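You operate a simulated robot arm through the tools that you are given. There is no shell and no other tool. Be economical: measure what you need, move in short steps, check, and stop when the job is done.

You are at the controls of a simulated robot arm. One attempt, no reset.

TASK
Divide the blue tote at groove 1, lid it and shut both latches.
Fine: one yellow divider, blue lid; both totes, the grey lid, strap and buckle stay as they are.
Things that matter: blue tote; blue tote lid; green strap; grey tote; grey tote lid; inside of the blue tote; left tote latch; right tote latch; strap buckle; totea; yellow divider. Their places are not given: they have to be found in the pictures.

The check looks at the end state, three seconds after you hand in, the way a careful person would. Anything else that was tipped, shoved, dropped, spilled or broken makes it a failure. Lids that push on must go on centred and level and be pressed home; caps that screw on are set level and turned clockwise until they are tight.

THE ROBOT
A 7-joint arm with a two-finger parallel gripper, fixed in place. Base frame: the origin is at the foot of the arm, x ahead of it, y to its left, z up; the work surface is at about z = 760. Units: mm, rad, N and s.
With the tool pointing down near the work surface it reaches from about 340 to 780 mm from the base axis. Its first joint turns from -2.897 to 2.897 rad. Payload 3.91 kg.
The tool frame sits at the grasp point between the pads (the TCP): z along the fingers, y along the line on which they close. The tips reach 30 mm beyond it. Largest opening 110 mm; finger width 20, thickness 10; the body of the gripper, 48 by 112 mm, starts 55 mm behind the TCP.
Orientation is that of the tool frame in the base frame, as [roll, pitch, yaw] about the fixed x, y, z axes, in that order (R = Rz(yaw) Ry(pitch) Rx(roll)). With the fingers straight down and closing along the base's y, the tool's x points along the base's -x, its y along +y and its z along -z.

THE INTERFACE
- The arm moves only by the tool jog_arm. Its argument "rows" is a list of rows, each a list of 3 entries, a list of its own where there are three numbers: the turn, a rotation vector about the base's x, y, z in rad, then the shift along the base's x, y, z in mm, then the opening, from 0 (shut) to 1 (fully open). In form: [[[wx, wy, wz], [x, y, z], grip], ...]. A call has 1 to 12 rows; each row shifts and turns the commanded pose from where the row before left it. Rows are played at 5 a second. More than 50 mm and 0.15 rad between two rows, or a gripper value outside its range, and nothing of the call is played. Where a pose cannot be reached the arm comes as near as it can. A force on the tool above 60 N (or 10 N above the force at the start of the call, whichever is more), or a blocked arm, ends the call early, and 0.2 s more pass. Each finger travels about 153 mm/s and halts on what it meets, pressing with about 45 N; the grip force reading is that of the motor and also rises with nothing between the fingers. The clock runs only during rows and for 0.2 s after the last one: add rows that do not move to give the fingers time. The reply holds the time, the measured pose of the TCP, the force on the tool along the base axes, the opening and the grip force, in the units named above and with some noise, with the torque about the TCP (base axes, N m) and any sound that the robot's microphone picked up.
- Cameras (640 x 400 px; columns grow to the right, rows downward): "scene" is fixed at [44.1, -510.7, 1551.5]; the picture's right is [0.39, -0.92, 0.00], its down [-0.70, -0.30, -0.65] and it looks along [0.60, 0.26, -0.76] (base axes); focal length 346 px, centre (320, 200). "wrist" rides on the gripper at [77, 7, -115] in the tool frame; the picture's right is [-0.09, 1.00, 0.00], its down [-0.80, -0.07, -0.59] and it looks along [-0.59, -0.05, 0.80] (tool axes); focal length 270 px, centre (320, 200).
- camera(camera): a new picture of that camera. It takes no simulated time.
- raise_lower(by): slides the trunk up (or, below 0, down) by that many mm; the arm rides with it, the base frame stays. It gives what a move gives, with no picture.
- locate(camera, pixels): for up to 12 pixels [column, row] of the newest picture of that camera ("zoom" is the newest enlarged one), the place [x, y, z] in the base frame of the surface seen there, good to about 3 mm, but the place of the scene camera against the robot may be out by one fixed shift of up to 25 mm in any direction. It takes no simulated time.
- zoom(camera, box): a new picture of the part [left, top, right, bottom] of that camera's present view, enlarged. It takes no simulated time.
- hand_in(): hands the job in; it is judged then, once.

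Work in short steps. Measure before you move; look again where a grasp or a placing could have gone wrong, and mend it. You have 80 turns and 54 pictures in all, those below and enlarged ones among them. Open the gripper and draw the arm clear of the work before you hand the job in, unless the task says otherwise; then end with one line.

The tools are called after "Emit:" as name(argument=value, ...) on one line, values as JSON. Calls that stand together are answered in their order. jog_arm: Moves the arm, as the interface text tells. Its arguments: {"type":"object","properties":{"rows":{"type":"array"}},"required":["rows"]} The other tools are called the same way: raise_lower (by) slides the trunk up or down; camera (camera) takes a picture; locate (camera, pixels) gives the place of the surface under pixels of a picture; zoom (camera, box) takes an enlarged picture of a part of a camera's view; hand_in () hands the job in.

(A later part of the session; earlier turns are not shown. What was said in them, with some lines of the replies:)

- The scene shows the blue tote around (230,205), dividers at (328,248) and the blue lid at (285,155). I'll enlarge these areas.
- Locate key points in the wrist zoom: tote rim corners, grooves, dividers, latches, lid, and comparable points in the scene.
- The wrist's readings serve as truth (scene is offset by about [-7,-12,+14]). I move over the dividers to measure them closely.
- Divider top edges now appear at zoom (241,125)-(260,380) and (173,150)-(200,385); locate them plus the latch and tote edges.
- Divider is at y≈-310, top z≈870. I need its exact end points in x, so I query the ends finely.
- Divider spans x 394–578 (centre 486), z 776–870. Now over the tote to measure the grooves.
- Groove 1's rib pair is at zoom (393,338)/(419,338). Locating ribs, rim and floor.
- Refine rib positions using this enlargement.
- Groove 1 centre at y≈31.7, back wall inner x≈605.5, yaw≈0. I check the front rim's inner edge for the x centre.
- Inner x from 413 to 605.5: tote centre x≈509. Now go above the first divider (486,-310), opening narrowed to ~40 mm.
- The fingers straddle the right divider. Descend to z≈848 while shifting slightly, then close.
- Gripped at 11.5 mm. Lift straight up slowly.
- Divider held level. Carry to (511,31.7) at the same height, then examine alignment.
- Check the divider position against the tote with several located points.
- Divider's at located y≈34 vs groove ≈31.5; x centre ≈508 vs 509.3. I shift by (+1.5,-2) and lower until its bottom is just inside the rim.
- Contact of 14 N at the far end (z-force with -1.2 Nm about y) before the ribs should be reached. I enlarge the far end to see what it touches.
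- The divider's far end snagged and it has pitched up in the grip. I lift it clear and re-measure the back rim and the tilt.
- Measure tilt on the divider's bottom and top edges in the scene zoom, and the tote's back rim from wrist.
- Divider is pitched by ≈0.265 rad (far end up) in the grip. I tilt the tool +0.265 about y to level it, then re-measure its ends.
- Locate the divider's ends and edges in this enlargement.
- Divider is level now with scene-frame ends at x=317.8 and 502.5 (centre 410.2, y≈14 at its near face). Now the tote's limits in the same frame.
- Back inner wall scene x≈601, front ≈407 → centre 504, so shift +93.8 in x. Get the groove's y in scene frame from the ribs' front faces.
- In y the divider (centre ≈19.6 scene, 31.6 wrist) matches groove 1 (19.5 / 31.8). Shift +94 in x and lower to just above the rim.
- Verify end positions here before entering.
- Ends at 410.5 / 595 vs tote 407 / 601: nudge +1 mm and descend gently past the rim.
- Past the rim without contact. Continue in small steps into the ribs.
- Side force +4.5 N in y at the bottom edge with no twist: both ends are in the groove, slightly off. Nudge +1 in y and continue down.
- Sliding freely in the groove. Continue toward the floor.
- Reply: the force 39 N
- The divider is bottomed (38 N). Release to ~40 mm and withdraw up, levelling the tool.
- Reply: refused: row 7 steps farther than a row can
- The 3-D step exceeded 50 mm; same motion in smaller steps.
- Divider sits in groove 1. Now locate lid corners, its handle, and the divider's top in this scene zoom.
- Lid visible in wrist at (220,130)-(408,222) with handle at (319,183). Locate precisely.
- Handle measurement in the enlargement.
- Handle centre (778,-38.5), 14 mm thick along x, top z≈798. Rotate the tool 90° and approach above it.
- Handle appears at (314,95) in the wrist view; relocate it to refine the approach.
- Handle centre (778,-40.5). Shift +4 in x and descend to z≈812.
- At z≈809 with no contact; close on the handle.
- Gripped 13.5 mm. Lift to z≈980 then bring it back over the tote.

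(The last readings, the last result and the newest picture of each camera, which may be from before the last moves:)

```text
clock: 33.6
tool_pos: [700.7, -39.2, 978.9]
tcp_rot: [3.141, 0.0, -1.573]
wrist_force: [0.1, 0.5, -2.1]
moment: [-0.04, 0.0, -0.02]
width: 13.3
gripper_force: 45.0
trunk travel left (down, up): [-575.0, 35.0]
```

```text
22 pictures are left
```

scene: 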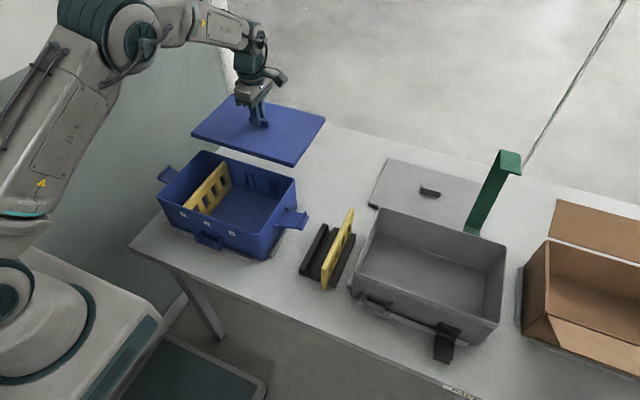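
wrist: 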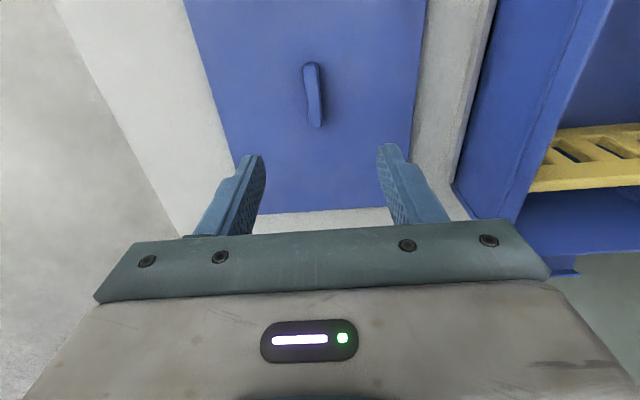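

Lid level and held. Move -193 in x over the tote at this height and check alignment.

Emit:
jog_arm(rows=[[[0, 0, 0], [-33, 0, 0], 0], [[0, 0, 0], [-33, 0, 0], 0], [[0, 0, 0], [-33, 0, 0], 0], [[0, 0, 0], [-33, 0, 0], 0], [[0, 0, 0], [-33, 0, 0], 0], [[0, 0, 0], [-28, 0, 0], 0], [[0, 0, 0], [0, 0, -20], 0], [[0, 0, 0], [0, 0, -15], 0], [[0, 0, 0], [0, 0, 0], 0], [[0, 0, 0], [0, 0, 0], 0]])

Emit:
camera(camera="wrist")

Emit:
zoom(camera="scene", box=[130, 110, 330, 270])

```text
clock: 35.8
tool_pos: [508.5, -38.0, 942.8]
tcp_rot: [-3.141, -0.001, -1.571]
wrist_force: [0.5, 0.4, -2.6]
moment: [0.02, 0.0, 0.01]
width: 13.3
gripper_force: 45.3
trunk travel left (down, up): [-575.0, 35.0]
```

```text
21 pictures are left
```

wrist: 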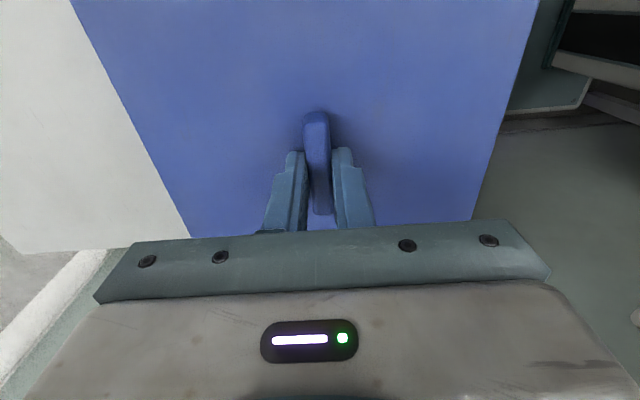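

```text
2.50 times, centred on (230, 190) of scene
```

zoom: 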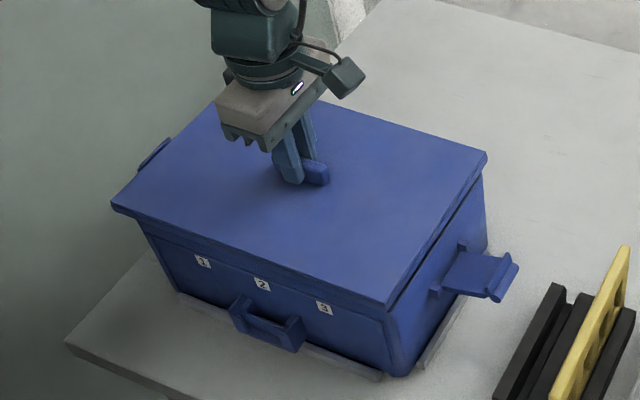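

Compare lid edges with the tote in scene frame.

Emit:
locate(camera="zoom", pixels=[[117, 205], [250, 250], [388, 298], [435, 230], [482, 156], [214, 104], [165, 157], [155, 240], [300, 290], [372, 320], [400, 310], [430, 260]])

Emit:
locate(camera="wrist", pixels=[[90, 30], [130, 110], [170, 195], [534, 30], [510, 110], [485, 185], [317, 120], [318, 200]])

```text
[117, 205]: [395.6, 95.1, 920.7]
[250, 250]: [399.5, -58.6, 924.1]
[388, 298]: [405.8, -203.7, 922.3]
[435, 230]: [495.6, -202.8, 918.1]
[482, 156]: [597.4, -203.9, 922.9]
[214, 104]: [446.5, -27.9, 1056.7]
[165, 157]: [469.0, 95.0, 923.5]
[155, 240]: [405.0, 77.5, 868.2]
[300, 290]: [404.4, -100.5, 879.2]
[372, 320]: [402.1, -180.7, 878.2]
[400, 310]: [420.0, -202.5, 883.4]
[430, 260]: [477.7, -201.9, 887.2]
```

```text
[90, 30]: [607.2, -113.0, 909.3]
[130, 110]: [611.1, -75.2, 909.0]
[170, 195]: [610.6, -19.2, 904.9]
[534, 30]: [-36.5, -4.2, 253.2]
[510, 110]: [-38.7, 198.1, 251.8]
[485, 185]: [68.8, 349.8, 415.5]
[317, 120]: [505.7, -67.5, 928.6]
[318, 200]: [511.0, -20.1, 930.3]
```

Lid and tote edges agree within ~1–2 mm (right 203.5 vs 202, back 610 vs 609). Lower in small steps.

Emit:
jog_arm(rows=[[[0, 0, 0], [0.5, 0.5, -4], 0], [[0, 0, 0], [0, 0, -4], 0], [[0, 0, 0], [0, 0, -3], 0], [[0, 0, 0], [0, 0, -3], 0], [[0, 0, 0], [0, 0, 0], 0]])

```text
clock: 37.0
tool_pos: [511.1, -37.6, 929.1]
tcp_rot: [3.141, 0.001, -1.573]
wrist_force: [0.8, -0.4, -1.4]
moment: [-0.09, -0.01, 0.01]
width: 13.3
gripper_force: 44.9
trunk travel left (down, up): [-575.0, 35.0]
```

No contact yet. Continue.

Emit:
jog_arm(rows=[[[0, 0, 0], [0, 0, -2], 0], [[0, 0, 0], [0, 0, -2], 0], [[0, 0, 0], [0, 0, -2], 0], [[0, 0, 0], [0, 0, 0], 0]])

Emit:
zoom(camera="scene", box=[130, 110, 330, 270])

```text
clock: 38.0
tool_pos: [510.2, -37.2, 923.6]
tcp_rot: [3.141, 0.001, -1.57]
wrist_force: [1.8, 2.9, 7.3]
moment: [-1.28, -0.08, 0.15]
width: 13.6
gripper_force: 45.0
trunk travel left (down, up): [-575.0, 35.0]
```

```text
2.50 times, centred on (230, 190) of scene
```

zoom: 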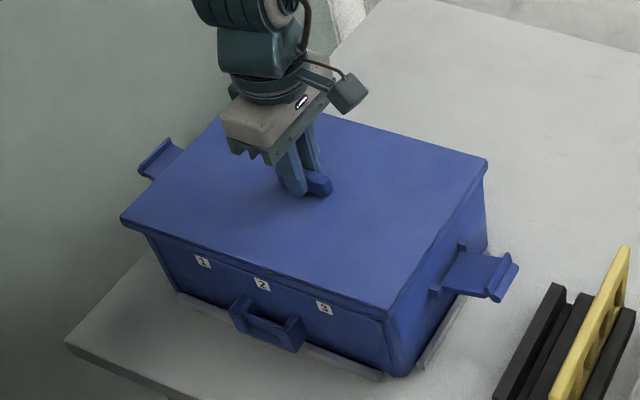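

Contact on the -y side (Mx -1.28, Fy +2.9): the lid needs to go +y. Raise 3, shift +1.8 in y, lower again.

Emit:
jog_arm(rows=[[[0, 0, 0], [0, 0, 4], 0], [[0, 0, 0], [0.5, 1.8, 0], 0], [[0, 0, 0], [0, 0, -2], 0], [[0, 0, 0], [0, 0, -2], 0], [[0, 0, 0], [0, 0, 0], 0]])

```text
clock: 39.2
tool_pos: [511.1, -37.0, 923.9]
tcp_rot: [3.141, 0.002, -1.573]
wrist_force: [-0.7, 0.2, -2.1]
moment: [0.02, -0.01, 0.03]
width: 13.4
gripper_force: 45.9
trunk travel left (down, up): [-575.0, 35.0]
```

Contact gone at the same height. Continue lowering.

Emit:
jog_arm(rows=[[[0, 0, 0], [0, 0, -2], 0], [[0, 0, 0], [0, 0, -2], 0], [[0, 0, 0], [0, 0, -1], 0], [[0, 0, 0], [0, 0, 0], 0]])

```text
clock: 40.2
tool_pos: [510.9, -37.1, 922.4]
tcp_rot: [-3.135, 0.0, -1.573]
wrist_force: [4.4, 0.4, 38.7]
moment: [0.0, 0.1, 0.05]
width: 13.5
gripper_force: 44.6
trunk travel left (down, up): [-575.0, 35.0]
```

38 N with almost no moment: evenly seated or about to be. Look at it closely.

Emit:
zoom(camera="scene", box=[150, 150, 310, 270])

Emit:
locate(camera="zoom", pixels=[[45, 222], [200, 280], [345, 330], [400, 300], [460, 200], [60, 205], [350, 325], [495, 135], [300, 250], [540, 235], [500, 240], [450, 160]])

```text
3.33 times, centred on (230, 210) of scene
```

zoom: 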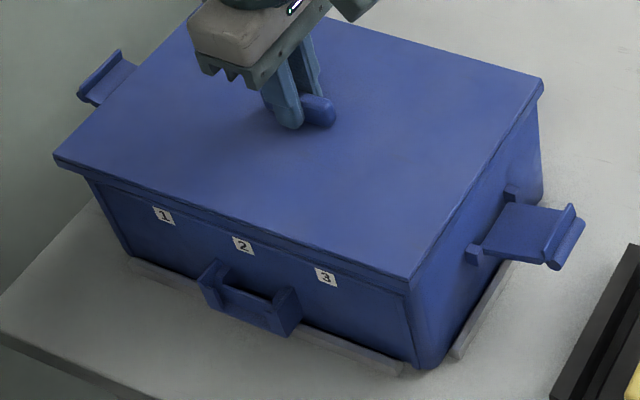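

```text
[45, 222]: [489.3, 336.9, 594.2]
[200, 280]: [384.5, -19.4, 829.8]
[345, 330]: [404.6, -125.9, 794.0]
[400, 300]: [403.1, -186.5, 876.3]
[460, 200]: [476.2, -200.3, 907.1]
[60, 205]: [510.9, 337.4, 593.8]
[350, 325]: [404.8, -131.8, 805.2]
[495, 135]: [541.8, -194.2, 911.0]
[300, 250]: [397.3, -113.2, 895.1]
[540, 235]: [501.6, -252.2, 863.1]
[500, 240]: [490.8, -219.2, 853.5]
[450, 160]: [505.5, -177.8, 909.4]
```

Looks seated; press firmly a bit more to ensure it's home, listening for a click.

Emit:
jog_arm(rows=[[[0, 0, 0], [0, 0, -1], 0], [[0, 0, 0], [0, 0, -0.7], 0], [[0, 0, 0], [0, 0, 0], 0], [[0, 0, 0], [0, 0, 0], 0]])

```text
clock: 41.2
tool_pos: [509.3, -36.5, 920.9]
tcp_rot: [-3.135, -0.002, -1.573]
wrist_force: [9.5, 3.3, 51.7]
moment: [0.12, 0.29, 0.06]
width: 13.4
gripper_force: 44.8
trunk travel left (down, up): [-575.0, 35.0]
```

Firm stop. Zoom tightly on the right/front edges to check for any gap.

Emit:
zoom(camera="scene", box=[235, 180, 300, 240])

Emit:
locate(camera="zoom", pixels=[[150, 200], [250, 150], [300, 100], [350, 60], [200, 60], [150, 215], [150, 230], [150, 245], [60, 190], [60, 205], [60, 220], [60, 240]])

```text
6.67 times, centred on (268, 210) of scene
```

zoom: 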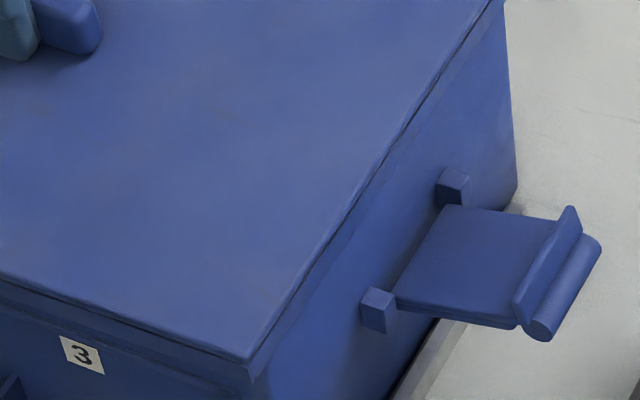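

```text
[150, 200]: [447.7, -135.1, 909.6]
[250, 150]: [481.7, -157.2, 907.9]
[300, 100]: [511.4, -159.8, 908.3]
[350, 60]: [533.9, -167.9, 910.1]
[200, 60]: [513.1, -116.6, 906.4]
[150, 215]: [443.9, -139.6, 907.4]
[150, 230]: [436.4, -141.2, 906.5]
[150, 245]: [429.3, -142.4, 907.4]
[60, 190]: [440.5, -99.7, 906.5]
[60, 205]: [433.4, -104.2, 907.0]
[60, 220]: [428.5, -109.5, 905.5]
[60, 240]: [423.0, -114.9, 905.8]
```

Lid flush, no gap, top level (scene z 906–910). Release the handle, rise and move toward the left latch to view it.

Emit:
jog_arm(rows=[[[0, 0, 0], [0, 0, 4], 0.3], [[0, 0, 0], [0, 0, 0], 0.4], [[0, 0, 0], [0, 0, 20], 0.4], [[0, 0, 0], [0, 0, 40], 0.7], [[0, 0, 0], [0, 35, 20], 1], [[0, 0, 0], [0, 40, 0], 1], [[0, 0, 0], [0, 35, 0], 1], [[0, 0, 0], [0, 0, 0], 1]])

Emit:
camera(camera="wrist")

```text
clock: 43.0
tool_pos: [513.1, 73.2, 1000.0]
tcp_rot: [3.14, 0.0, -1.572]
wrist_force: [-0.3, 0.3, 0.3]
moment: [0.0, 0.01, -0.01]
width: 110.0
gripper_force: 0.0
trunk travel left (down, up): [-575.0, 35.0]
```

```text
16 pictures are left
```

wrist: 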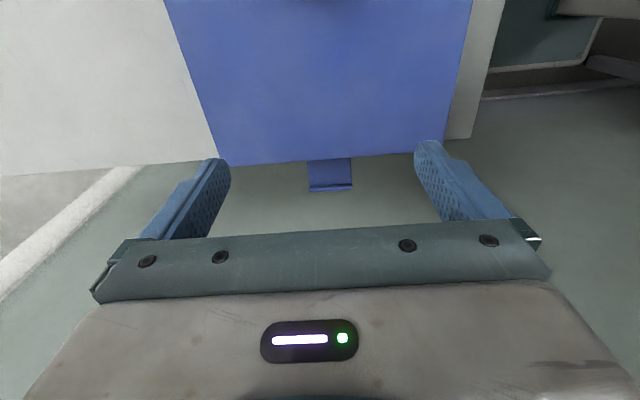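

Locate the left latch (around (330,175)) and the lid edges in this view.

Emit:
locate(camera="wrist", pixels=[[311, 175], [350, 172], [330, 170], [330, 180], [312, 188], [351, 185], [330, 186], [330, 190], [280, 158], [400, 153], [208, 120], [455, 70]])

Emit:
zoom(camera="wrist", box=[290, 145, 370, 195])

```text
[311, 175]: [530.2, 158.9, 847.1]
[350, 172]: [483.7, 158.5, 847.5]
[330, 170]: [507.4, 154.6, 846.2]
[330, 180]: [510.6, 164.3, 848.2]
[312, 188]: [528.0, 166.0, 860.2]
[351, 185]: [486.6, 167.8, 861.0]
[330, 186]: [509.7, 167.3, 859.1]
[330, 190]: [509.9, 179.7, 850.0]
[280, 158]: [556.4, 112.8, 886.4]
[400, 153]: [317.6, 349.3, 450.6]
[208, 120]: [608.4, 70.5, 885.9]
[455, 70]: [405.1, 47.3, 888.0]
```

```text
8.00 times, centred on (330, 170) of wrist
```

zoom: 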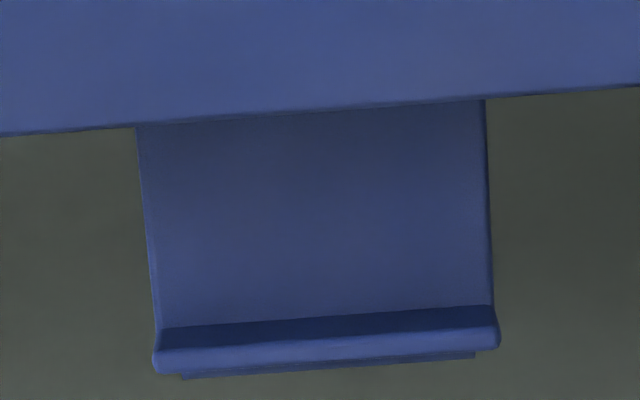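

Left latch: flat flap x 484–530, y to ~180, upright hook at y≈167 (z 860), outer bar at y≈180, hinge ≈(118,843). I'll pinch the outer bar across x with fingers vertical and swing it along an arc. First position over it.

Emit:
jog_arm(rows=[[[0, 0, 0], [-5, 35, 0], 0.75], [[0, 0, 0], [0, 40, -10], 0.75], [[0, 0, 0], [0, 35, -25], 0.75], [[0, 0, 0], [0, 0, -40], 0.75], [[0, 0, 0], [0, 0, -30], 0.75], [[0, 0, 0], [0, 0, 0], 0.75]])

Emit:
camera(camera="wrist")

```text
clock: 44.4
tool_pos: [507.8, 184.4, 895.7]
tcp_rot: [3.142, 0.001, -1.572]
wrist_force: [1.2, 0.2, -0.7]
moment: [-0.01, -0.02, -0.01]
width: 82.6
gripper_force: 0.0
trunk travel left (down, up): [-575.0, 35.0]
```

```text
14 pictures are left
```

wrist: 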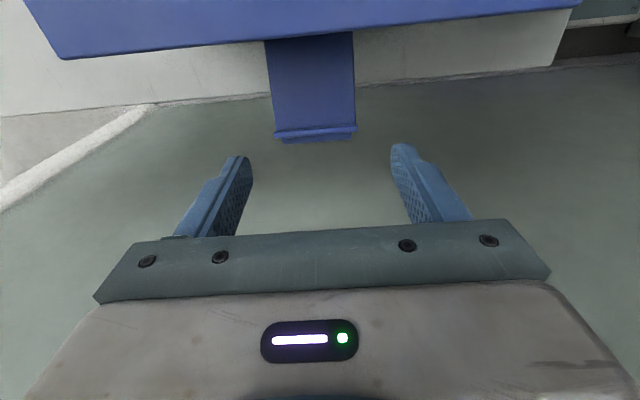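

Locate the latch tip precisely in this closer view.

Emit:
locate(camera="wrist", pixels=[[315, 130], [315, 133], [315, 136], [315, 139], [315, 142], [278, 133], [354, 129], [285, 141], [349, 139], [315, 100], [315, 45], [300, 24]])

```text
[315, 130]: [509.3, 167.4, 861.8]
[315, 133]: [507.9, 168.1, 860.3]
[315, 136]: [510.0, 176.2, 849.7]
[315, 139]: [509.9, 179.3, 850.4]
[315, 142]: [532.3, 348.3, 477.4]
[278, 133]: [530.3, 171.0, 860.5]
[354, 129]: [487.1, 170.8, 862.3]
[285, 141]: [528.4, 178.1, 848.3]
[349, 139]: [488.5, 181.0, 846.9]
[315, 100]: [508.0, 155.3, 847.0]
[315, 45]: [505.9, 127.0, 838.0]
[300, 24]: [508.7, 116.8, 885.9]
```

Bar spans y 172–182, top z≈850, centred x≈508.7. Descend so tips just overlap the bar and close.

Emit:
jog_arm(rows=[[[0, 0, 0], [0.5, -1.2, -15], 0.75], [[0, 0, 0], [0, 0, -13], 0.75], [[0, 0, 0], [0, 0, 0], 0.55], [[0, 0, 0], [0, 0, 0], 0.42], [[0, 0, 0], [0, 0, 0], 0.36], [[0, 0, 0], [0, 0, 0], 0.3], [[0, 0, 0], [0, 0, 0], 0.3]])

```text
clock: 46.0
tool_pos: [507.3, 183.1, 868.6]
tcp_rot: [-3.14, -0.001, -1.573]
wrist_force: [6.9, -0.1, 1.5]
moment: [0.07, -0.27, 0.0]
width: 55.5
gripper_force: 45.0
trunk travel left (down, up): [-575.0, 35.0]
```

Gripped (55 mm reading, 45 N). Begin the arc with two steps and look.

Emit:
jog_arm(rows=[[[0, 0, 0], [-1.4, -1.4, 5.7], 0.3], [[0, 0, 0], [0, -1.5, 5.7], 0.3], [[0, 0, 0], [0, -4.4, 9.5], 0.3], [[0, 0, 0], [0, 0, 0], 0.3]])

Emit:
camera(camera="wrist")

```text
clock: 47.0
tool_pos: [503.8, 179.3, 888.8]
tcp_rot: [3.14, 0.001, -1.57]
wrist_force: [2.7, 18.3, -2.4]
moment: [1.55, 0.3, -0.18]
width: 55.4
gripper_force: 44.9
trunk travel left (down, up): [-575.0, 35.0]
```

```text
13 pictures are left
```

wrist: 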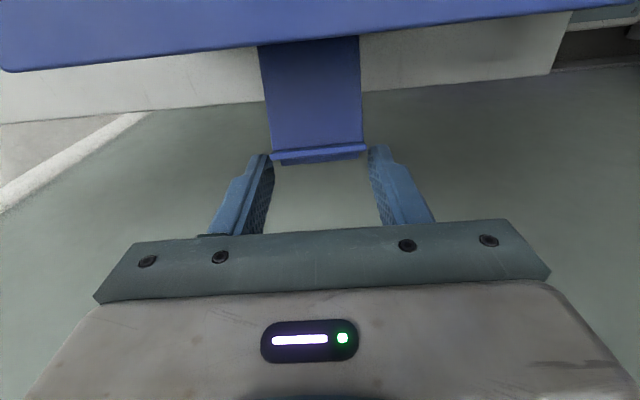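

The flap follows, with Fy +18 N and torsion from the pads. I tilt the tool +0.15 about x (which relieves both) while continuing the arc.

Emit:
jog_arm(rows=[[[0.14, 0, 0], [0, 0, 2], 0.3], [[0.1, 0, 0], [0, -5, 8], 0.3], [[0, 0, 0], [0, 0, 0], 0.3]])

```text
clock: 47.8
tool_pos: [504.3, 169.6, 898.8]
tcp_rot: [3.141, 0.24, -1.575]
wrist_force: [6.1, 3.3, -3.9]
moment: [0.29, -0.19, -0.05]
width: 55.3
gripper_force: 44.9
trunk travel left (down, up): [-575.0, 35.0]
```

Forces small now. Continue the arc two steps.

Emit:
jog_arm(rows=[[[0.05, 0, 0], [0, -4.8, 3.9], 0.3], [[0.05, 0, 0], [0, -4.9, 3.9], 0.3], [[0.05, 0, 0], [0, -5.4, 3.1], 0.3], [[0.05, 0, 0], [0, -5.5, 3.1], 0.3], [[0, 0, 0], [0, 0, 0], 0.3]])

```text
clock: 49.0
tool_pos: [505.6, 153.2, 913.7]
tcp_rot: [-3.142, 0.439, -1.571]
wrist_force: [6.1, 28.2, 2.8]
moment: [1.7, -0.04, 0.06]
width: 55.9
gripper_force: 44.9
trunk travel left (down, up): [-575.0, 35.0]
```

Fy rises to 28 N; check by picture where the flap is.

Emit:
zoom(camera="scene", box=[120, 100, 280, 220])

```text
3.33 times, centred on (200, 160) of scene
```

zoom: 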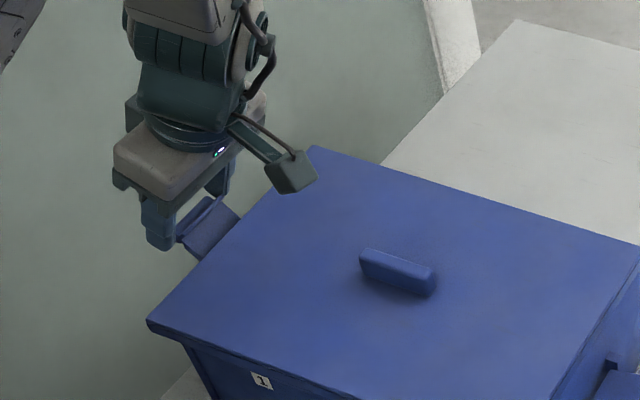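

Still pinched, flap about half-way up. Relieve by tilting, then continue.

Emit:
jog_arm(rows=[[[0.1, 0, 0], [0, -1, 1], 0.3], [[0.07, 0, 0], [0, -4, 2], 0.3], [[0.06, 0, 0], [0, -5, 2.2], 0.3], [[0, 0, 0], [0, 0, 0], 0.3]])

```text
clock: 50.0
tool_pos: [505.1, 138.3, 917.3]
tcp_rot: [3.138, 0.669, -1.572]
wrist_force: [1.6, -3.1, -5.4]
moment: [-0.09, 0.29, 0.31]
width: 55.5
gripper_force: 44.9
trunk travel left (down, up): [-575.0, 35.0]
```

Near 63°. Continue inward with a little more tilt.

Emit:
jog_arm(rows=[[[0.04, 0, 0], [0, -6, 2], 0.3], [[0.04, 0, 0], [0, -6, 1.5], 0.3], [[0, 0, 0], [0, -5, 1], 0.3], [[0, 0, 0], [0, -5, 1], 0.3], [[0, 0, 0], [0, 0, 0], 0.3]])

```text
clock: 51.2
tool_pos: [505.6, 114.0, 922.3]
tcp_rot: [3.141, 0.747, -1.574]
wrist_force: [4.3, -3.3, -5.9]
moment: [-0.43, -0.46, 0.12]
width: 48.8
gripper_force: 45.1
trunk travel left (down, up): [-575.0, 35.0]
```

Opening fell to 48.8 – contact changed. Look.

Emit:
zoom(camera="scene", box=[140, 110, 260, 200])

```text
4.44 times, centred on (200, 155) of scene
```

zoom: 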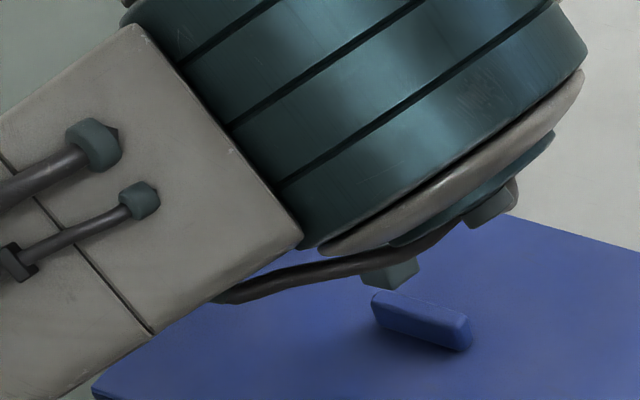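

Arm occludes; use the wrist camera.

Emit:
camera(camera="wrist")

```text
10 pictures are left
```

wrist: 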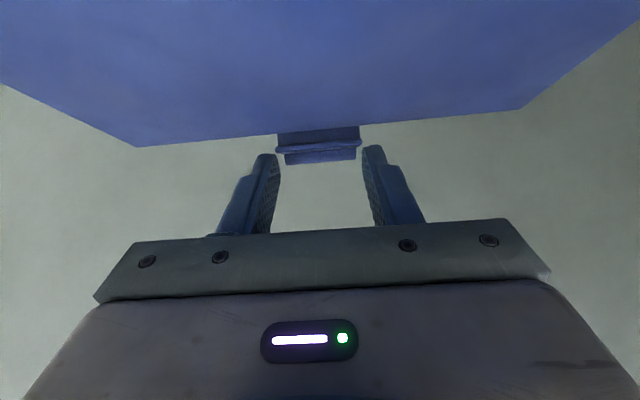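

Locate the latch parts here.

Emit:
locate(camera="wrist", pixels=[[318, 130], [318, 137], [318, 143], [318, 148], [318, 153], [318, 158], [300, 120], [260, 165]])

```text
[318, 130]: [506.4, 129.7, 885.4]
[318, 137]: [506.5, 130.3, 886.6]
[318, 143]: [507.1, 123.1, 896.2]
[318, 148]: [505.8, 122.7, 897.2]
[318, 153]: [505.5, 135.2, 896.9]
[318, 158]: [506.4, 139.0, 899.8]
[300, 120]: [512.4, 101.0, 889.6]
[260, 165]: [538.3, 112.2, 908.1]
```

Flap is ~71° up, hook tip at (123,896), the tips pinching its hook sides. Continue straight -y to bring the hook over the lid edge.

Emit:
jog_arm(rows=[[[0, 0, 0], [0, -4, 0.5], 0.3], [[0, 0, 0], [0, -4, 0.3], 0.3], [[0, 0, 0], [0, -4, 0], 0.3], [[0, 0, 0], [0, 0, 0], 0.3]])

Emit:
camera(camera="wrist")

Emit:
locate(camera="wrist", pixels=[[318, 125], [318, 130], [318, 135], [318, 140], [318, 145], [318, 150], [318, 155], [318, 160]])

```text
clock: 52.2
tool_pos: [506.9, 104.7, 923.5]
tcp_rot: [3.138, 0.748, -1.573]
wrist_force: [5.5, 20.3, 0.3]
moment: [1.72, -0.04, 0.12]
width: 48.7
gripper_force: 44.9
trunk travel left (down, up): [-575.0, 35.0]
```

```text
9 pictures are left
```

wrist: 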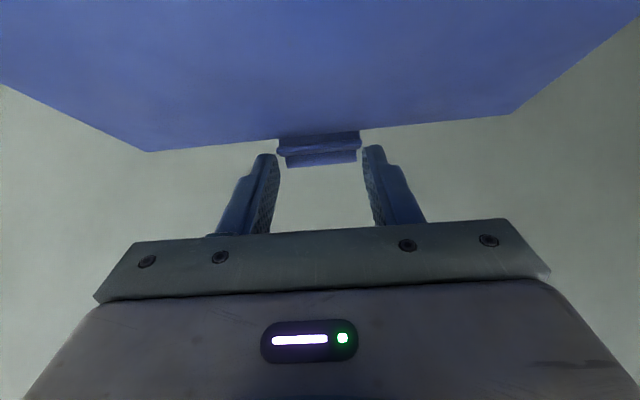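

```text
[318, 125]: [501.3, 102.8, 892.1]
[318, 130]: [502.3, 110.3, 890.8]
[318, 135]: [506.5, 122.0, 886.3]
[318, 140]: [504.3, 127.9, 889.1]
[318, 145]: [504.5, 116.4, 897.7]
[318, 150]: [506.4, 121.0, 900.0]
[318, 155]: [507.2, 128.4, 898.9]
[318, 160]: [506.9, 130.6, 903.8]
```

It follows: hook tip at y≈116, bar 130. Keep going in -y.

Emit:
jog_arm(rows=[[[0, 0, 0], [0, -4, 0], 0.3], [[0, 0, 0], [0, -4, 0], 0.3], [[0, 0, 0], [0, -3, 0], 0.3], [[0, 0, 0], [0, 0, 0], 0.3]])

```text
clock: 53.2
tool_pos: [505.1, 94.1, 922.5]
tcp_rot: [3.14, 0.749, -1.574]
wrist_force: [6.4, 18.3, 0.8]
moment: [1.63, -0.1, -0.06]
width: 48.7
gripper_force: 44.7
trunk travel left (down, up): [-575.0, 35.0]
```

Continue until a stop or click.

Emit:
jog_arm(rows=[[[0, 0, 0], [0, -3, -0.3], 0.3], [[0, 0, 0], [0, -3, -0.5], 0.3], [[0, 0, 0], [0, -3, -0.7], 0.3], [[0, 0, 0], [0, 0, 0], 0.3]])

```text
clock: 54.2
tool_pos: [506.1, 85.6, 921.9]
tcp_rot: [3.141, 0.747, -1.57]
wrist_force: [0.7, -0.7, 0.1]
moment: [0.0, 0.0, 0.0]
width: 33.2
gripper_force: 0.2
trunk travel left (down, up): [-575.0, 35.0]
```

The fingers came off; see whether the latch has snapped or fallen.

Emit:
camera(camera="wrist")

Emit:
locate(camera="wrist", pixels=[[318, 125], [318, 130], [318, 135], [318, 140], [318, 145], [318, 150], [318, 155], [318, 160], [318, 165], [318, 170]])

```text
8 pictures are left
```

wrist: 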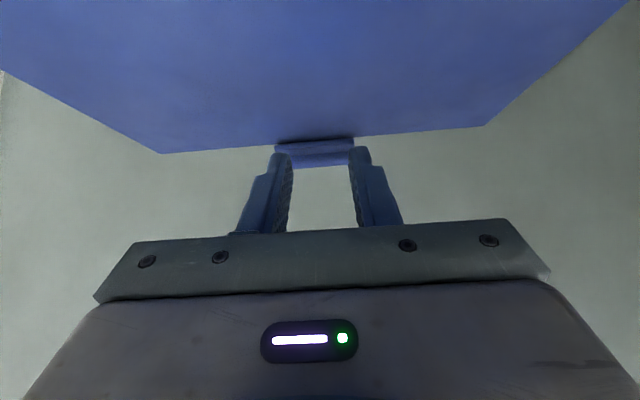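

```text
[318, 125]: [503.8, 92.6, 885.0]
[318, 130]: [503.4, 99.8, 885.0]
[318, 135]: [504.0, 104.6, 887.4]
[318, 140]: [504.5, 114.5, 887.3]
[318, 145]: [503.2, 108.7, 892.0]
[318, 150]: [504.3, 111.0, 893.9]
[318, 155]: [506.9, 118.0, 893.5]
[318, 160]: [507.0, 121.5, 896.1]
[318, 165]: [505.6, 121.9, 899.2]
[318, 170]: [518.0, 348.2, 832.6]
```

Latch stands nearly closed (hook tip y≈107 over the lid edge at 113) and holds itself. I'll back off, straighten the tool, close the fingers and push from outside.

Emit:
jog_arm(rows=[[[0, 0, 0], [0, 0, 30], 0.6], [[-0.15, 0, 0], [0, 0, 20], 0.6], [[-0.15, 0, 0], [0, 10, 0], 0.3], [[-0.15, 0, 0], [0, 20, 0], 0], [[-0.15, 0, 0], [0, 25, 0], 0], [[-0.147, 0, 0], [0, 25, 0], 0], [[0, 0, 0], [0, 0, -40], 0], [[0, 0, 0], [0, 0, -32], 0], [[0, 0, 0], [0, 0, 0], 0]])

```text
clock: 56.2
tool_pos: [502.3, 165.1, 900.5]
tcp_rot: [-3.142, 0.003, -1.571]
wrist_force: [0.8, 1.5, -0.1]
moment: [0.0, -0.01, 0.01]
width: 0.1
gripper_force: 37.2
trunk travel left (down, up): [-575.0, 35.0]
```

Now push inward (-y) with the closed fingertips against the latch's outer bar.

Emit:
jog_arm(rows=[[[0, 0, 0], [3, -12, 0], 0], [[0, 0, 0], [0, -10, 0], 0], [[0, 0, 0], [0, -6, 0], 0], [[0, 0, 0], [0, -4, 0], 0], [[0, 0, 0], [0, -3, 0], 0], [[0, 0, 0], [0, -2, 0], 0], [[0, 0, 0], [0, 0, 0], 0]])

```text
clock: 57.8
tool_pos: [508.5, 140.1, 901.4]
tcp_rot: [-3.136, 0.003, -1.568]
wrist_force: [11.6, 40.1, 12.2]
moment: [0.25, -0.35, 0.11]
width: 0.0
gripper_force: 38.0
trunk travel left (down, up): [-575.0, 35.0]
```

Firm 40 N at y≈130. View with the wrist camera.

Emit:
camera(camera="wrist")

Emit:
locate(camera="wrist", pixels=[[300, 170], [300, 180], [300, 190], [300, 195], [300, 200], [300, 205], [300, 210], [300, 215], [345, 200], [280, 200]])

```text
7 pictures are left
```

wrist: 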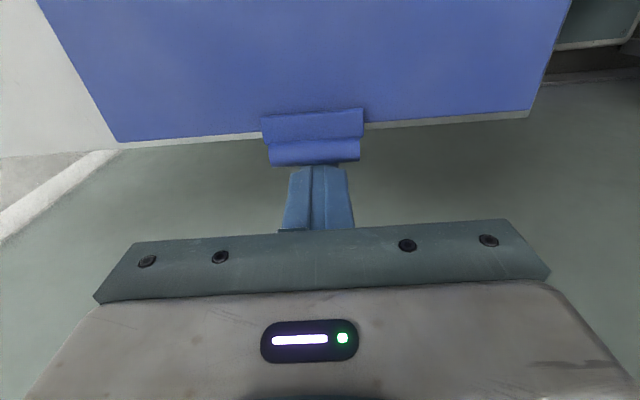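

```text
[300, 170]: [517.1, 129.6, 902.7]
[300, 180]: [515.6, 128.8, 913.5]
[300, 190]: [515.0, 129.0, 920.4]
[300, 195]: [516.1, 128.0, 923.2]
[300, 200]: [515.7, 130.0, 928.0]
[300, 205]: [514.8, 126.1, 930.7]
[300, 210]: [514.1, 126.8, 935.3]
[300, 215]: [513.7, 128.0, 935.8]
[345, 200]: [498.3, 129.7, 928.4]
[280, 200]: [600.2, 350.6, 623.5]
```

The hook plate lies over the lid edge now. Locate it.

Emit:
locate(camera="wrist", pixels=[[312, 108], [312, 116], [312, 122], [312, 128], [312, 135], [312, 140], [312, 146], [312, 152], [312, 158], [230, 131], [450, 118], [312, 100]])

```text
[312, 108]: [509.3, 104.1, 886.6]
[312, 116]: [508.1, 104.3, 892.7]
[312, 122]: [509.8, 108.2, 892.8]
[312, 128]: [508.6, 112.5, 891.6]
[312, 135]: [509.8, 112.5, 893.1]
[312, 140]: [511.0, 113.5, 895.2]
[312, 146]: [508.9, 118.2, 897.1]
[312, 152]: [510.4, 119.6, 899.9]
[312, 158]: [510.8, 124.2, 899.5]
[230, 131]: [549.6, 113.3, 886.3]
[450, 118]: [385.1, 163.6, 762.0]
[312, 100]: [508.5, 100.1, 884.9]
```

Left latch fully closed: hook plate flat on the lid (z 892.5, y 103–113). Back off, rise and traverse to above the right latch.

Emit:
jog_arm(rows=[[[0, 0, 0], [0, 30, 0], 0], [[0, 0, 0], [0, 0, 45], 0], [[0, 0, 0], [0, 0, 45], 0], [[0, 0, 0], [0, -48, 0], 0.4], [[0, 0, 0], [0, -48, 0], 0.75], [[0, 0, 0], [0, -48, 0], 0.75], [[0, 0, 0], [0, -48, 0], 0.75], [[0, 0, 0], [0, -48, 0], 0.75], [[0, 0, 0], [0, -48, 0], 0.75], [[0, 0, 0], [0, -48, 0], 0.75], [[0, 0, 0], [0, -48, 0], 0.75]])

Emit:
jog_arm(rows=[[[0, 0, 0], [0, -34, -30], 0.75], [[0, 0, 0], [0, 0, -45], 0.75], [[0, 0, 0], [0, 0, -15], 0.75], [[0, 0, 0], [0, 0, 0], 0.75]])

Emit:
camera(camera="wrist")

```text
clock: 60.2
tool_pos: [507.3, -224.9, 990.4]
tcp_rot: [-3.14, 0.004, -1.571]
wrist_force: [-0.2, -0.1, 0.9]
moment: [0.01, 0.02, 0.01]
width: 82.5
gripper_force: 0.0
trunk travel left (down, up): [-575.0, 35.0]
```

```text
clock: 61.2
tool_pos: [507.5, -261.8, 902.4]
tcp_rot: [-3.141, 0.005, -1.573]
wrist_force: [0.7, -0.2, 0.5]
moment: [-0.01, 0.04, -0.02]
width: 82.6
gripper_force: 0.1
trunk travel left (down, up): [-575.0, 35.0]
```

```text
6 pictures are left
```

wrist: 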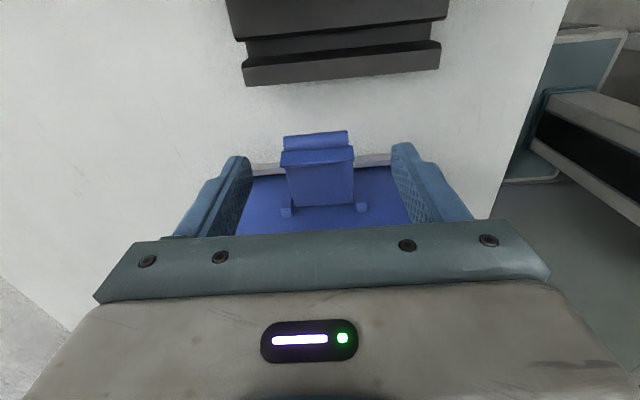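

Locate the right latch features: bar (316,140), hook (316,157), flap and hinge lugs.

Emit:
locate(camera="wrist", pixels=[[316, 134], [316, 140], [316, 147], [316, 153], [316, 158], [318, 175], [320, 195], [286, 211], [362, 206], [284, 158], [354, 153], [288, 140]])

Emit:
locate(camera="wrist", pixels=[[347, 137], [250, 205], [400, 205], [345, 200], [290, 200]])

```text
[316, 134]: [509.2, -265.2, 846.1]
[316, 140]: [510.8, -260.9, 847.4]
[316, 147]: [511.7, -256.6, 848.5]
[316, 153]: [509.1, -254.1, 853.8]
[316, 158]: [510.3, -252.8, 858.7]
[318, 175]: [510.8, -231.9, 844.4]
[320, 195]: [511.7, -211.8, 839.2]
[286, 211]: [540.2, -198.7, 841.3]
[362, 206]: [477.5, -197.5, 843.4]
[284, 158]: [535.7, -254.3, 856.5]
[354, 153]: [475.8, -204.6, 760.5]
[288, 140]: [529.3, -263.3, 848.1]
```

```text
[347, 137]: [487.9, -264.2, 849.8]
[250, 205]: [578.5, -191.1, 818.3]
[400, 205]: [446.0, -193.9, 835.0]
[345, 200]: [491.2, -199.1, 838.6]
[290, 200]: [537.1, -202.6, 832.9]
```

Right latch: bar at y −255…−266 (z≈848), hook at −253, hinge ≈(−196,837), centre x≈510. I approach with a slight outward pre-tilt (+0.25) so a rigid swing about the hinge is possible.

Emit:
jog_arm(rows=[[[0.125, 0, 0], [2.5, -6, 0], 0.75], [[0.125, 0, 0], [0, -5.4, -10], 0.75], [[0, 0, 0], [0, 0, -15], 0.75], [[0, 0, 0], [0, 0, -14.8], 0.75], [[0, 0, 0], [0, 0, 0], 0.75]])

Emit:
jog_arm(rows=[[[0, 0, 0], [0, 0, 0], 0.55], [[0, 0, 0], [0, 0, 0], 0.45], [[0, 0, 0], [0, 0, 0], 0.35], [[0, 0, 0], [0, 0, 0], 0.3], [[0, 0, 0], [0, 0, 0], 0.3]])

```text
clock: 62.4
tool_pos: [511.9, -271.7, 860.9]
tcp_rot: [-3.14, 0.251, -1.573]
wrist_force: [0.3, 0.5, -0.2]
moment: [0.02, 0.04, -0.01]
width: 82.4
gripper_force: 0.1
trunk travel left (down, up): [-575.0, 35.0]
```

```text
clock: 63.6
tool_pos: [509.4, -270.8, 860.7]
tcp_rot: [3.141, 0.254, -1.571]
wrist_force: [0.5, 0.0, -0.2]
moment: [0.0, -0.01, -0.02]
width: 55.6
gripper_force: 45.3
trunk travel left (down, up): [-575.0, 35.0]
```

Gripped cleanly (no side force). Swing rigidly about the hinge, first four steps.

Emit:
jog_arm(rows=[[[-0.07, 0, 0], [0, 2.1, 5.3], 0.3], [[-0.07, 0, 0], [0, 2.2, 5.2], 0.3], [[-0.07, 0, 0], [0, 2.8, 5], 0.3], [[-0.07, 0, 0], [0, 3, 4.8], 0.3], [[-0.07, 0, 0], [0, 3.4, 4.6], 0.3], [[-0.07, 0, 0], [0, 3.6, 4.4], 0.3], [[0, 0, 0], [0, 0, 0], 0.3]])

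```text
clock: 65.2
tool_pos: [512.8, -253.1, 889.2]
tcp_rot: [-3.142, -0.167, -1.571]
wrist_force: [-0.3, 4.6, -0.2]
moment: [-0.02, 0.05, 0.23]
width: 55.8
gripper_force: 44.6
trunk travel left (down, up): [-575.0, 35.0]
```

Very low forces. Continue.

Emit:
jog_arm(rows=[[[-0.07, 0, 0], [0, 4, 4], 0.3], [[-0.07, 0, 0], [0, 4.3, 3.8], 0.3], [[-0.07, 0, 0], [0, 4.5, 3.4], 0.3], [[-0.07, 0, 0], [0, 4.8, 3.2], 0.3], [[-0.07, 0, 0], [0, 5, 2.8], 0.3], [[-0.07, 0, 0], [0, 5, 2.5], 0.3], [[0, 0, 0], [0, 0, 0], 0.3]])

```text
clock: 66.8
tool_pos: [511.8, -226.8, 909.7]
tcp_rot: [3.141, -0.588, -1.571]
wrist_force: [0.4, -1.1, -4.6]
moment: [-0.11, -0.01, 0.12]
width: 55.5
gripper_force: 45.3
trunk travel left (down, up): [-575.0, 35.0]
```

Still smooth (≈48° turned). Continue the remaining rigid steps.

Emit:
jog_arm(rows=[[[-0.07, 0, 0], [0, 5.3, 2.1], 0.3], [[-0.07, 0, 0], [0, 5.5, 1.7], 0.3], [[-0.07, 0, 0], [0, 5.5, 1.3], 0.3], [[-0.07, 0, 0], [0, 5.6, 0.9], 0.3], [[-0.08, 0, 0], [0, 6.5, 0.6], 0.3], [[0, 0, 0], [0, 0, 0], 0.3]])

```text
clock: 68.2
tool_pos: [511.3, -198.8, 917.1]
tcp_rot: [-3.139, -0.949, -1.574]
wrist_force: [0.5, 1.1, -4.4]
moment: [0.06, -0.05, -0.02]
width: 55.5
gripper_force: 44.6
trunk travel left (down, up): [-575.0, 35.0]
5 turns are left
```

Only ~13° remain. Complete the swing with a slight overtravel to seat the hook.

Emit:
jog_arm(rows=[[[-0.06, 0, 0], [0, 5, 0], 0.3], [[-0.06, 0, 0], [0, 5, -0.2], 0.3], [[-0.06, 0, 0], [0, 5, -0.5], 0.3], [[-0.06, 0, 0], [0, 5, -0.8], 0.3], [[-0.03, 0, 0], [0, 3, -0.8], 0.3], [[0, 0, 0], [0, 2, 0], 0.3], [[0, 0, 0], [0, 0, 0], 0.3]])

Emit:
jog_arm(rows=[[[0, 0, 0], [0, 0, 0], 0.7], [[0, 0, 0], [0, 0, 0], 0.7], [[0, 0, 0], [0, 0, 30], 0.7], [[0.14, 0, 0], [0, 0, 25], 0.7], [[0.14, 0, 0], [0, 0, 0], 0.5], [[0.14, 0, 0], [0, -15, 0], 0.2], [[0.14, 0, 0], [0, -20, 0], 0], [[0.14, 0, 0], [0, -20, 0], 0], [[0.14, 0, 0], [0, -20, 0], 0], [[0.14, 0, 0], [0, -20, 0], 0], [[0.14, 0, 0], [0, 0, 0], 0], [[0.1, 0, 0], [0, 0, 0], 0]])

Emit:
camera(camera="scene")

```text
clock: 69.8
tool_pos: [511.3, -178.2, 914.9]
tcp_rot: [-3.134, -1.22, -1.581]
wrist_force: [10.6, -36.8, 11.4]
moment: [-0.75, -0.2, 0.08]
width: 55.6
gripper_force: 44.6
trunk travel left (down, up): [-575.0, 35.0]
```

```text
clock: 72.4
tool_pos: [509.8, -269.6, 971.0]
tcp_rot: [3.141, 0.005, -1.573]
wrist_force: [0.8, -0.1, 0.3]
moment: [0.01, -0.03, 0.02]
width: 0.0
gripper_force: 37.3
trunk travel left (down, up): [-575.0, 35.0]
```

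```text
5 pictures are left
4 turns are left
```

scene: 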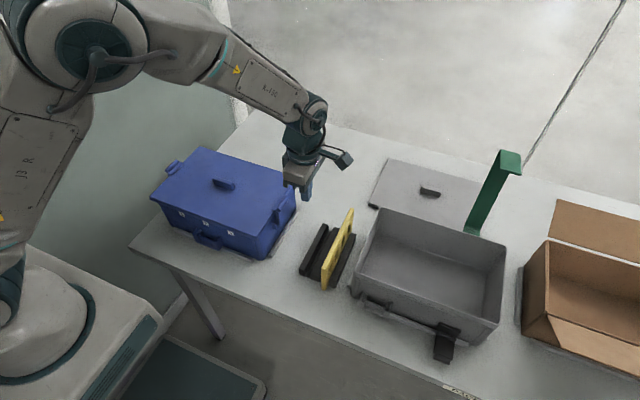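

Swing ended against a stop with 37 N. As with the left, give an outside push with closed fingertips to confirm, then retract and check.

Emit:
jog_arm(rows=[[[0, 0, 0], [0, 0, -35], 0], [[0, 0, 0], [0, 0, -35], 0], [[0, 0, 0], [0, 20, 0], 0], [[0, 0, 0], [0, 15, 0], 0], [[0, 0, 0], [0, 10, 0], 0], [[0, 0, 0], [0, 6, 0], 0], [[0, 0, 0], [0, 4, 0], 0], [[0, 0, 0], [0, 3, 0], 0], [[0, 0, 0], [0, 2, 0], 0], [[0, 0, 0], [0, 0, 0], 0]])

Emit:
jog_arm(rows=[[[0, 0, 0], [0, -25, 0], 0], [[0, 0, 0], [0, -10, 0], 0], [[0, 0, 0], [0, 0, 45], 0], [[0, 0, 0], [0, 0, 45], 0.5], [[0, 0, 0], [0, 0, 45], 1], [[0, 0, 0], [-30, 0, 30], 1], [[0, 0, 0], [-40, 0, 20], 1], [[0, 0, 0], [-40, 0, 0], 1], [[0, 0, 0], [0, 0, 0], 1]])

Emit:
zoom(camera="scene", box=[130, 130, 330, 270])

Emit:
locate(camera="zoom", pixels=[[371, 195], [374, 202], [378, 212], [380, 225], [120, 110], [110, 95], [230, 160], [330, 210], [180, 150], [280, 110]])

```text
clock: 74.6
tool_pos: [510.3, -218.4, 901.1]
tcp_rot: [-3.137, 0.002, -1.58]
wrist_force: [4.7, -49.9, 18.1]
moment: [-0.28, -0.1, -0.06]
width: 0.0
gripper_force: 37.6
trunk travel left (down, up): [-575.0, 35.0]
```

```text
clock: 76.6
tool_pos: [398.3, -240.7, 1085.3]
tcp_rot: [-3.14, 0.003, -1.571]
wrist_force: [0.6, 0.5, 0.5]
moment: [0.0, -0.02, 0.03]
width: 109.9
gripper_force: 0.0
trunk travel left (down, up): [-575.0, 35.0]
```

```text
2.86 times, centred on (230, 200) of scene
```

zoom: 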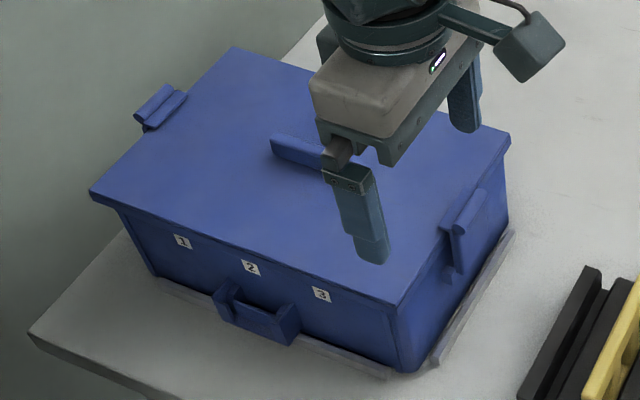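

```text
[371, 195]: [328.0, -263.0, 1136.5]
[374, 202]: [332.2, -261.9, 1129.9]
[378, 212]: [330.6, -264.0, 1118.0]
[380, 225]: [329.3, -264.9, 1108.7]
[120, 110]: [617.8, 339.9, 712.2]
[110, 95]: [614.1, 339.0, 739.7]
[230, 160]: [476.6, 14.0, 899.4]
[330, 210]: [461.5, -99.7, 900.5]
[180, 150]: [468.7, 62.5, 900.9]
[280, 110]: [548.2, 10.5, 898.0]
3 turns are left
```

Right latch stopped exactly at the mirrored position (50 N) and the lid is level (z 898–901 scene). One last look at both hooks.

Emit:
zoom(camera="scene", box=[165, 145, 195, 185])

Emit:
zoom(camera="scene", box=[255, 185, 315, 245])

```text
10.00 times, centred on (180, 165) of scene
```

zoom: 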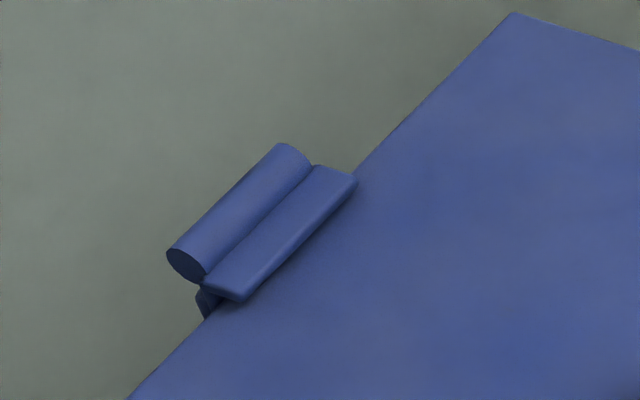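

```text
6.67 times, centred on (285, 215) of scene
2 turns are left
```

zoom: 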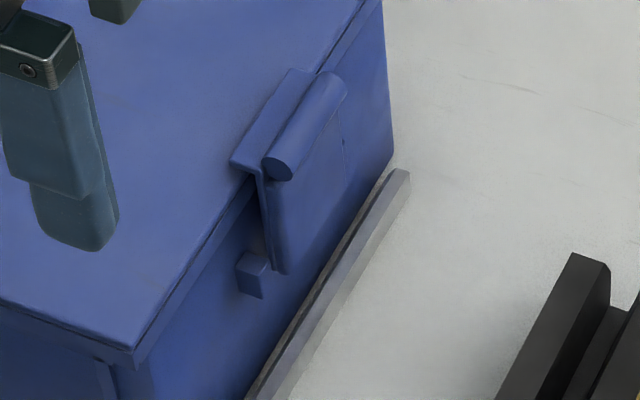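

Both hooks lie flat over the lid edge, the lid is flush, and the arm is clear with the gripper open. Handing in.

Emit:
hand_in()

```text
The job is handed in.
```

The blue tote is divided at groove 1, its lid is on and level, both latches are shut over the lid edge, and the job is handed in.
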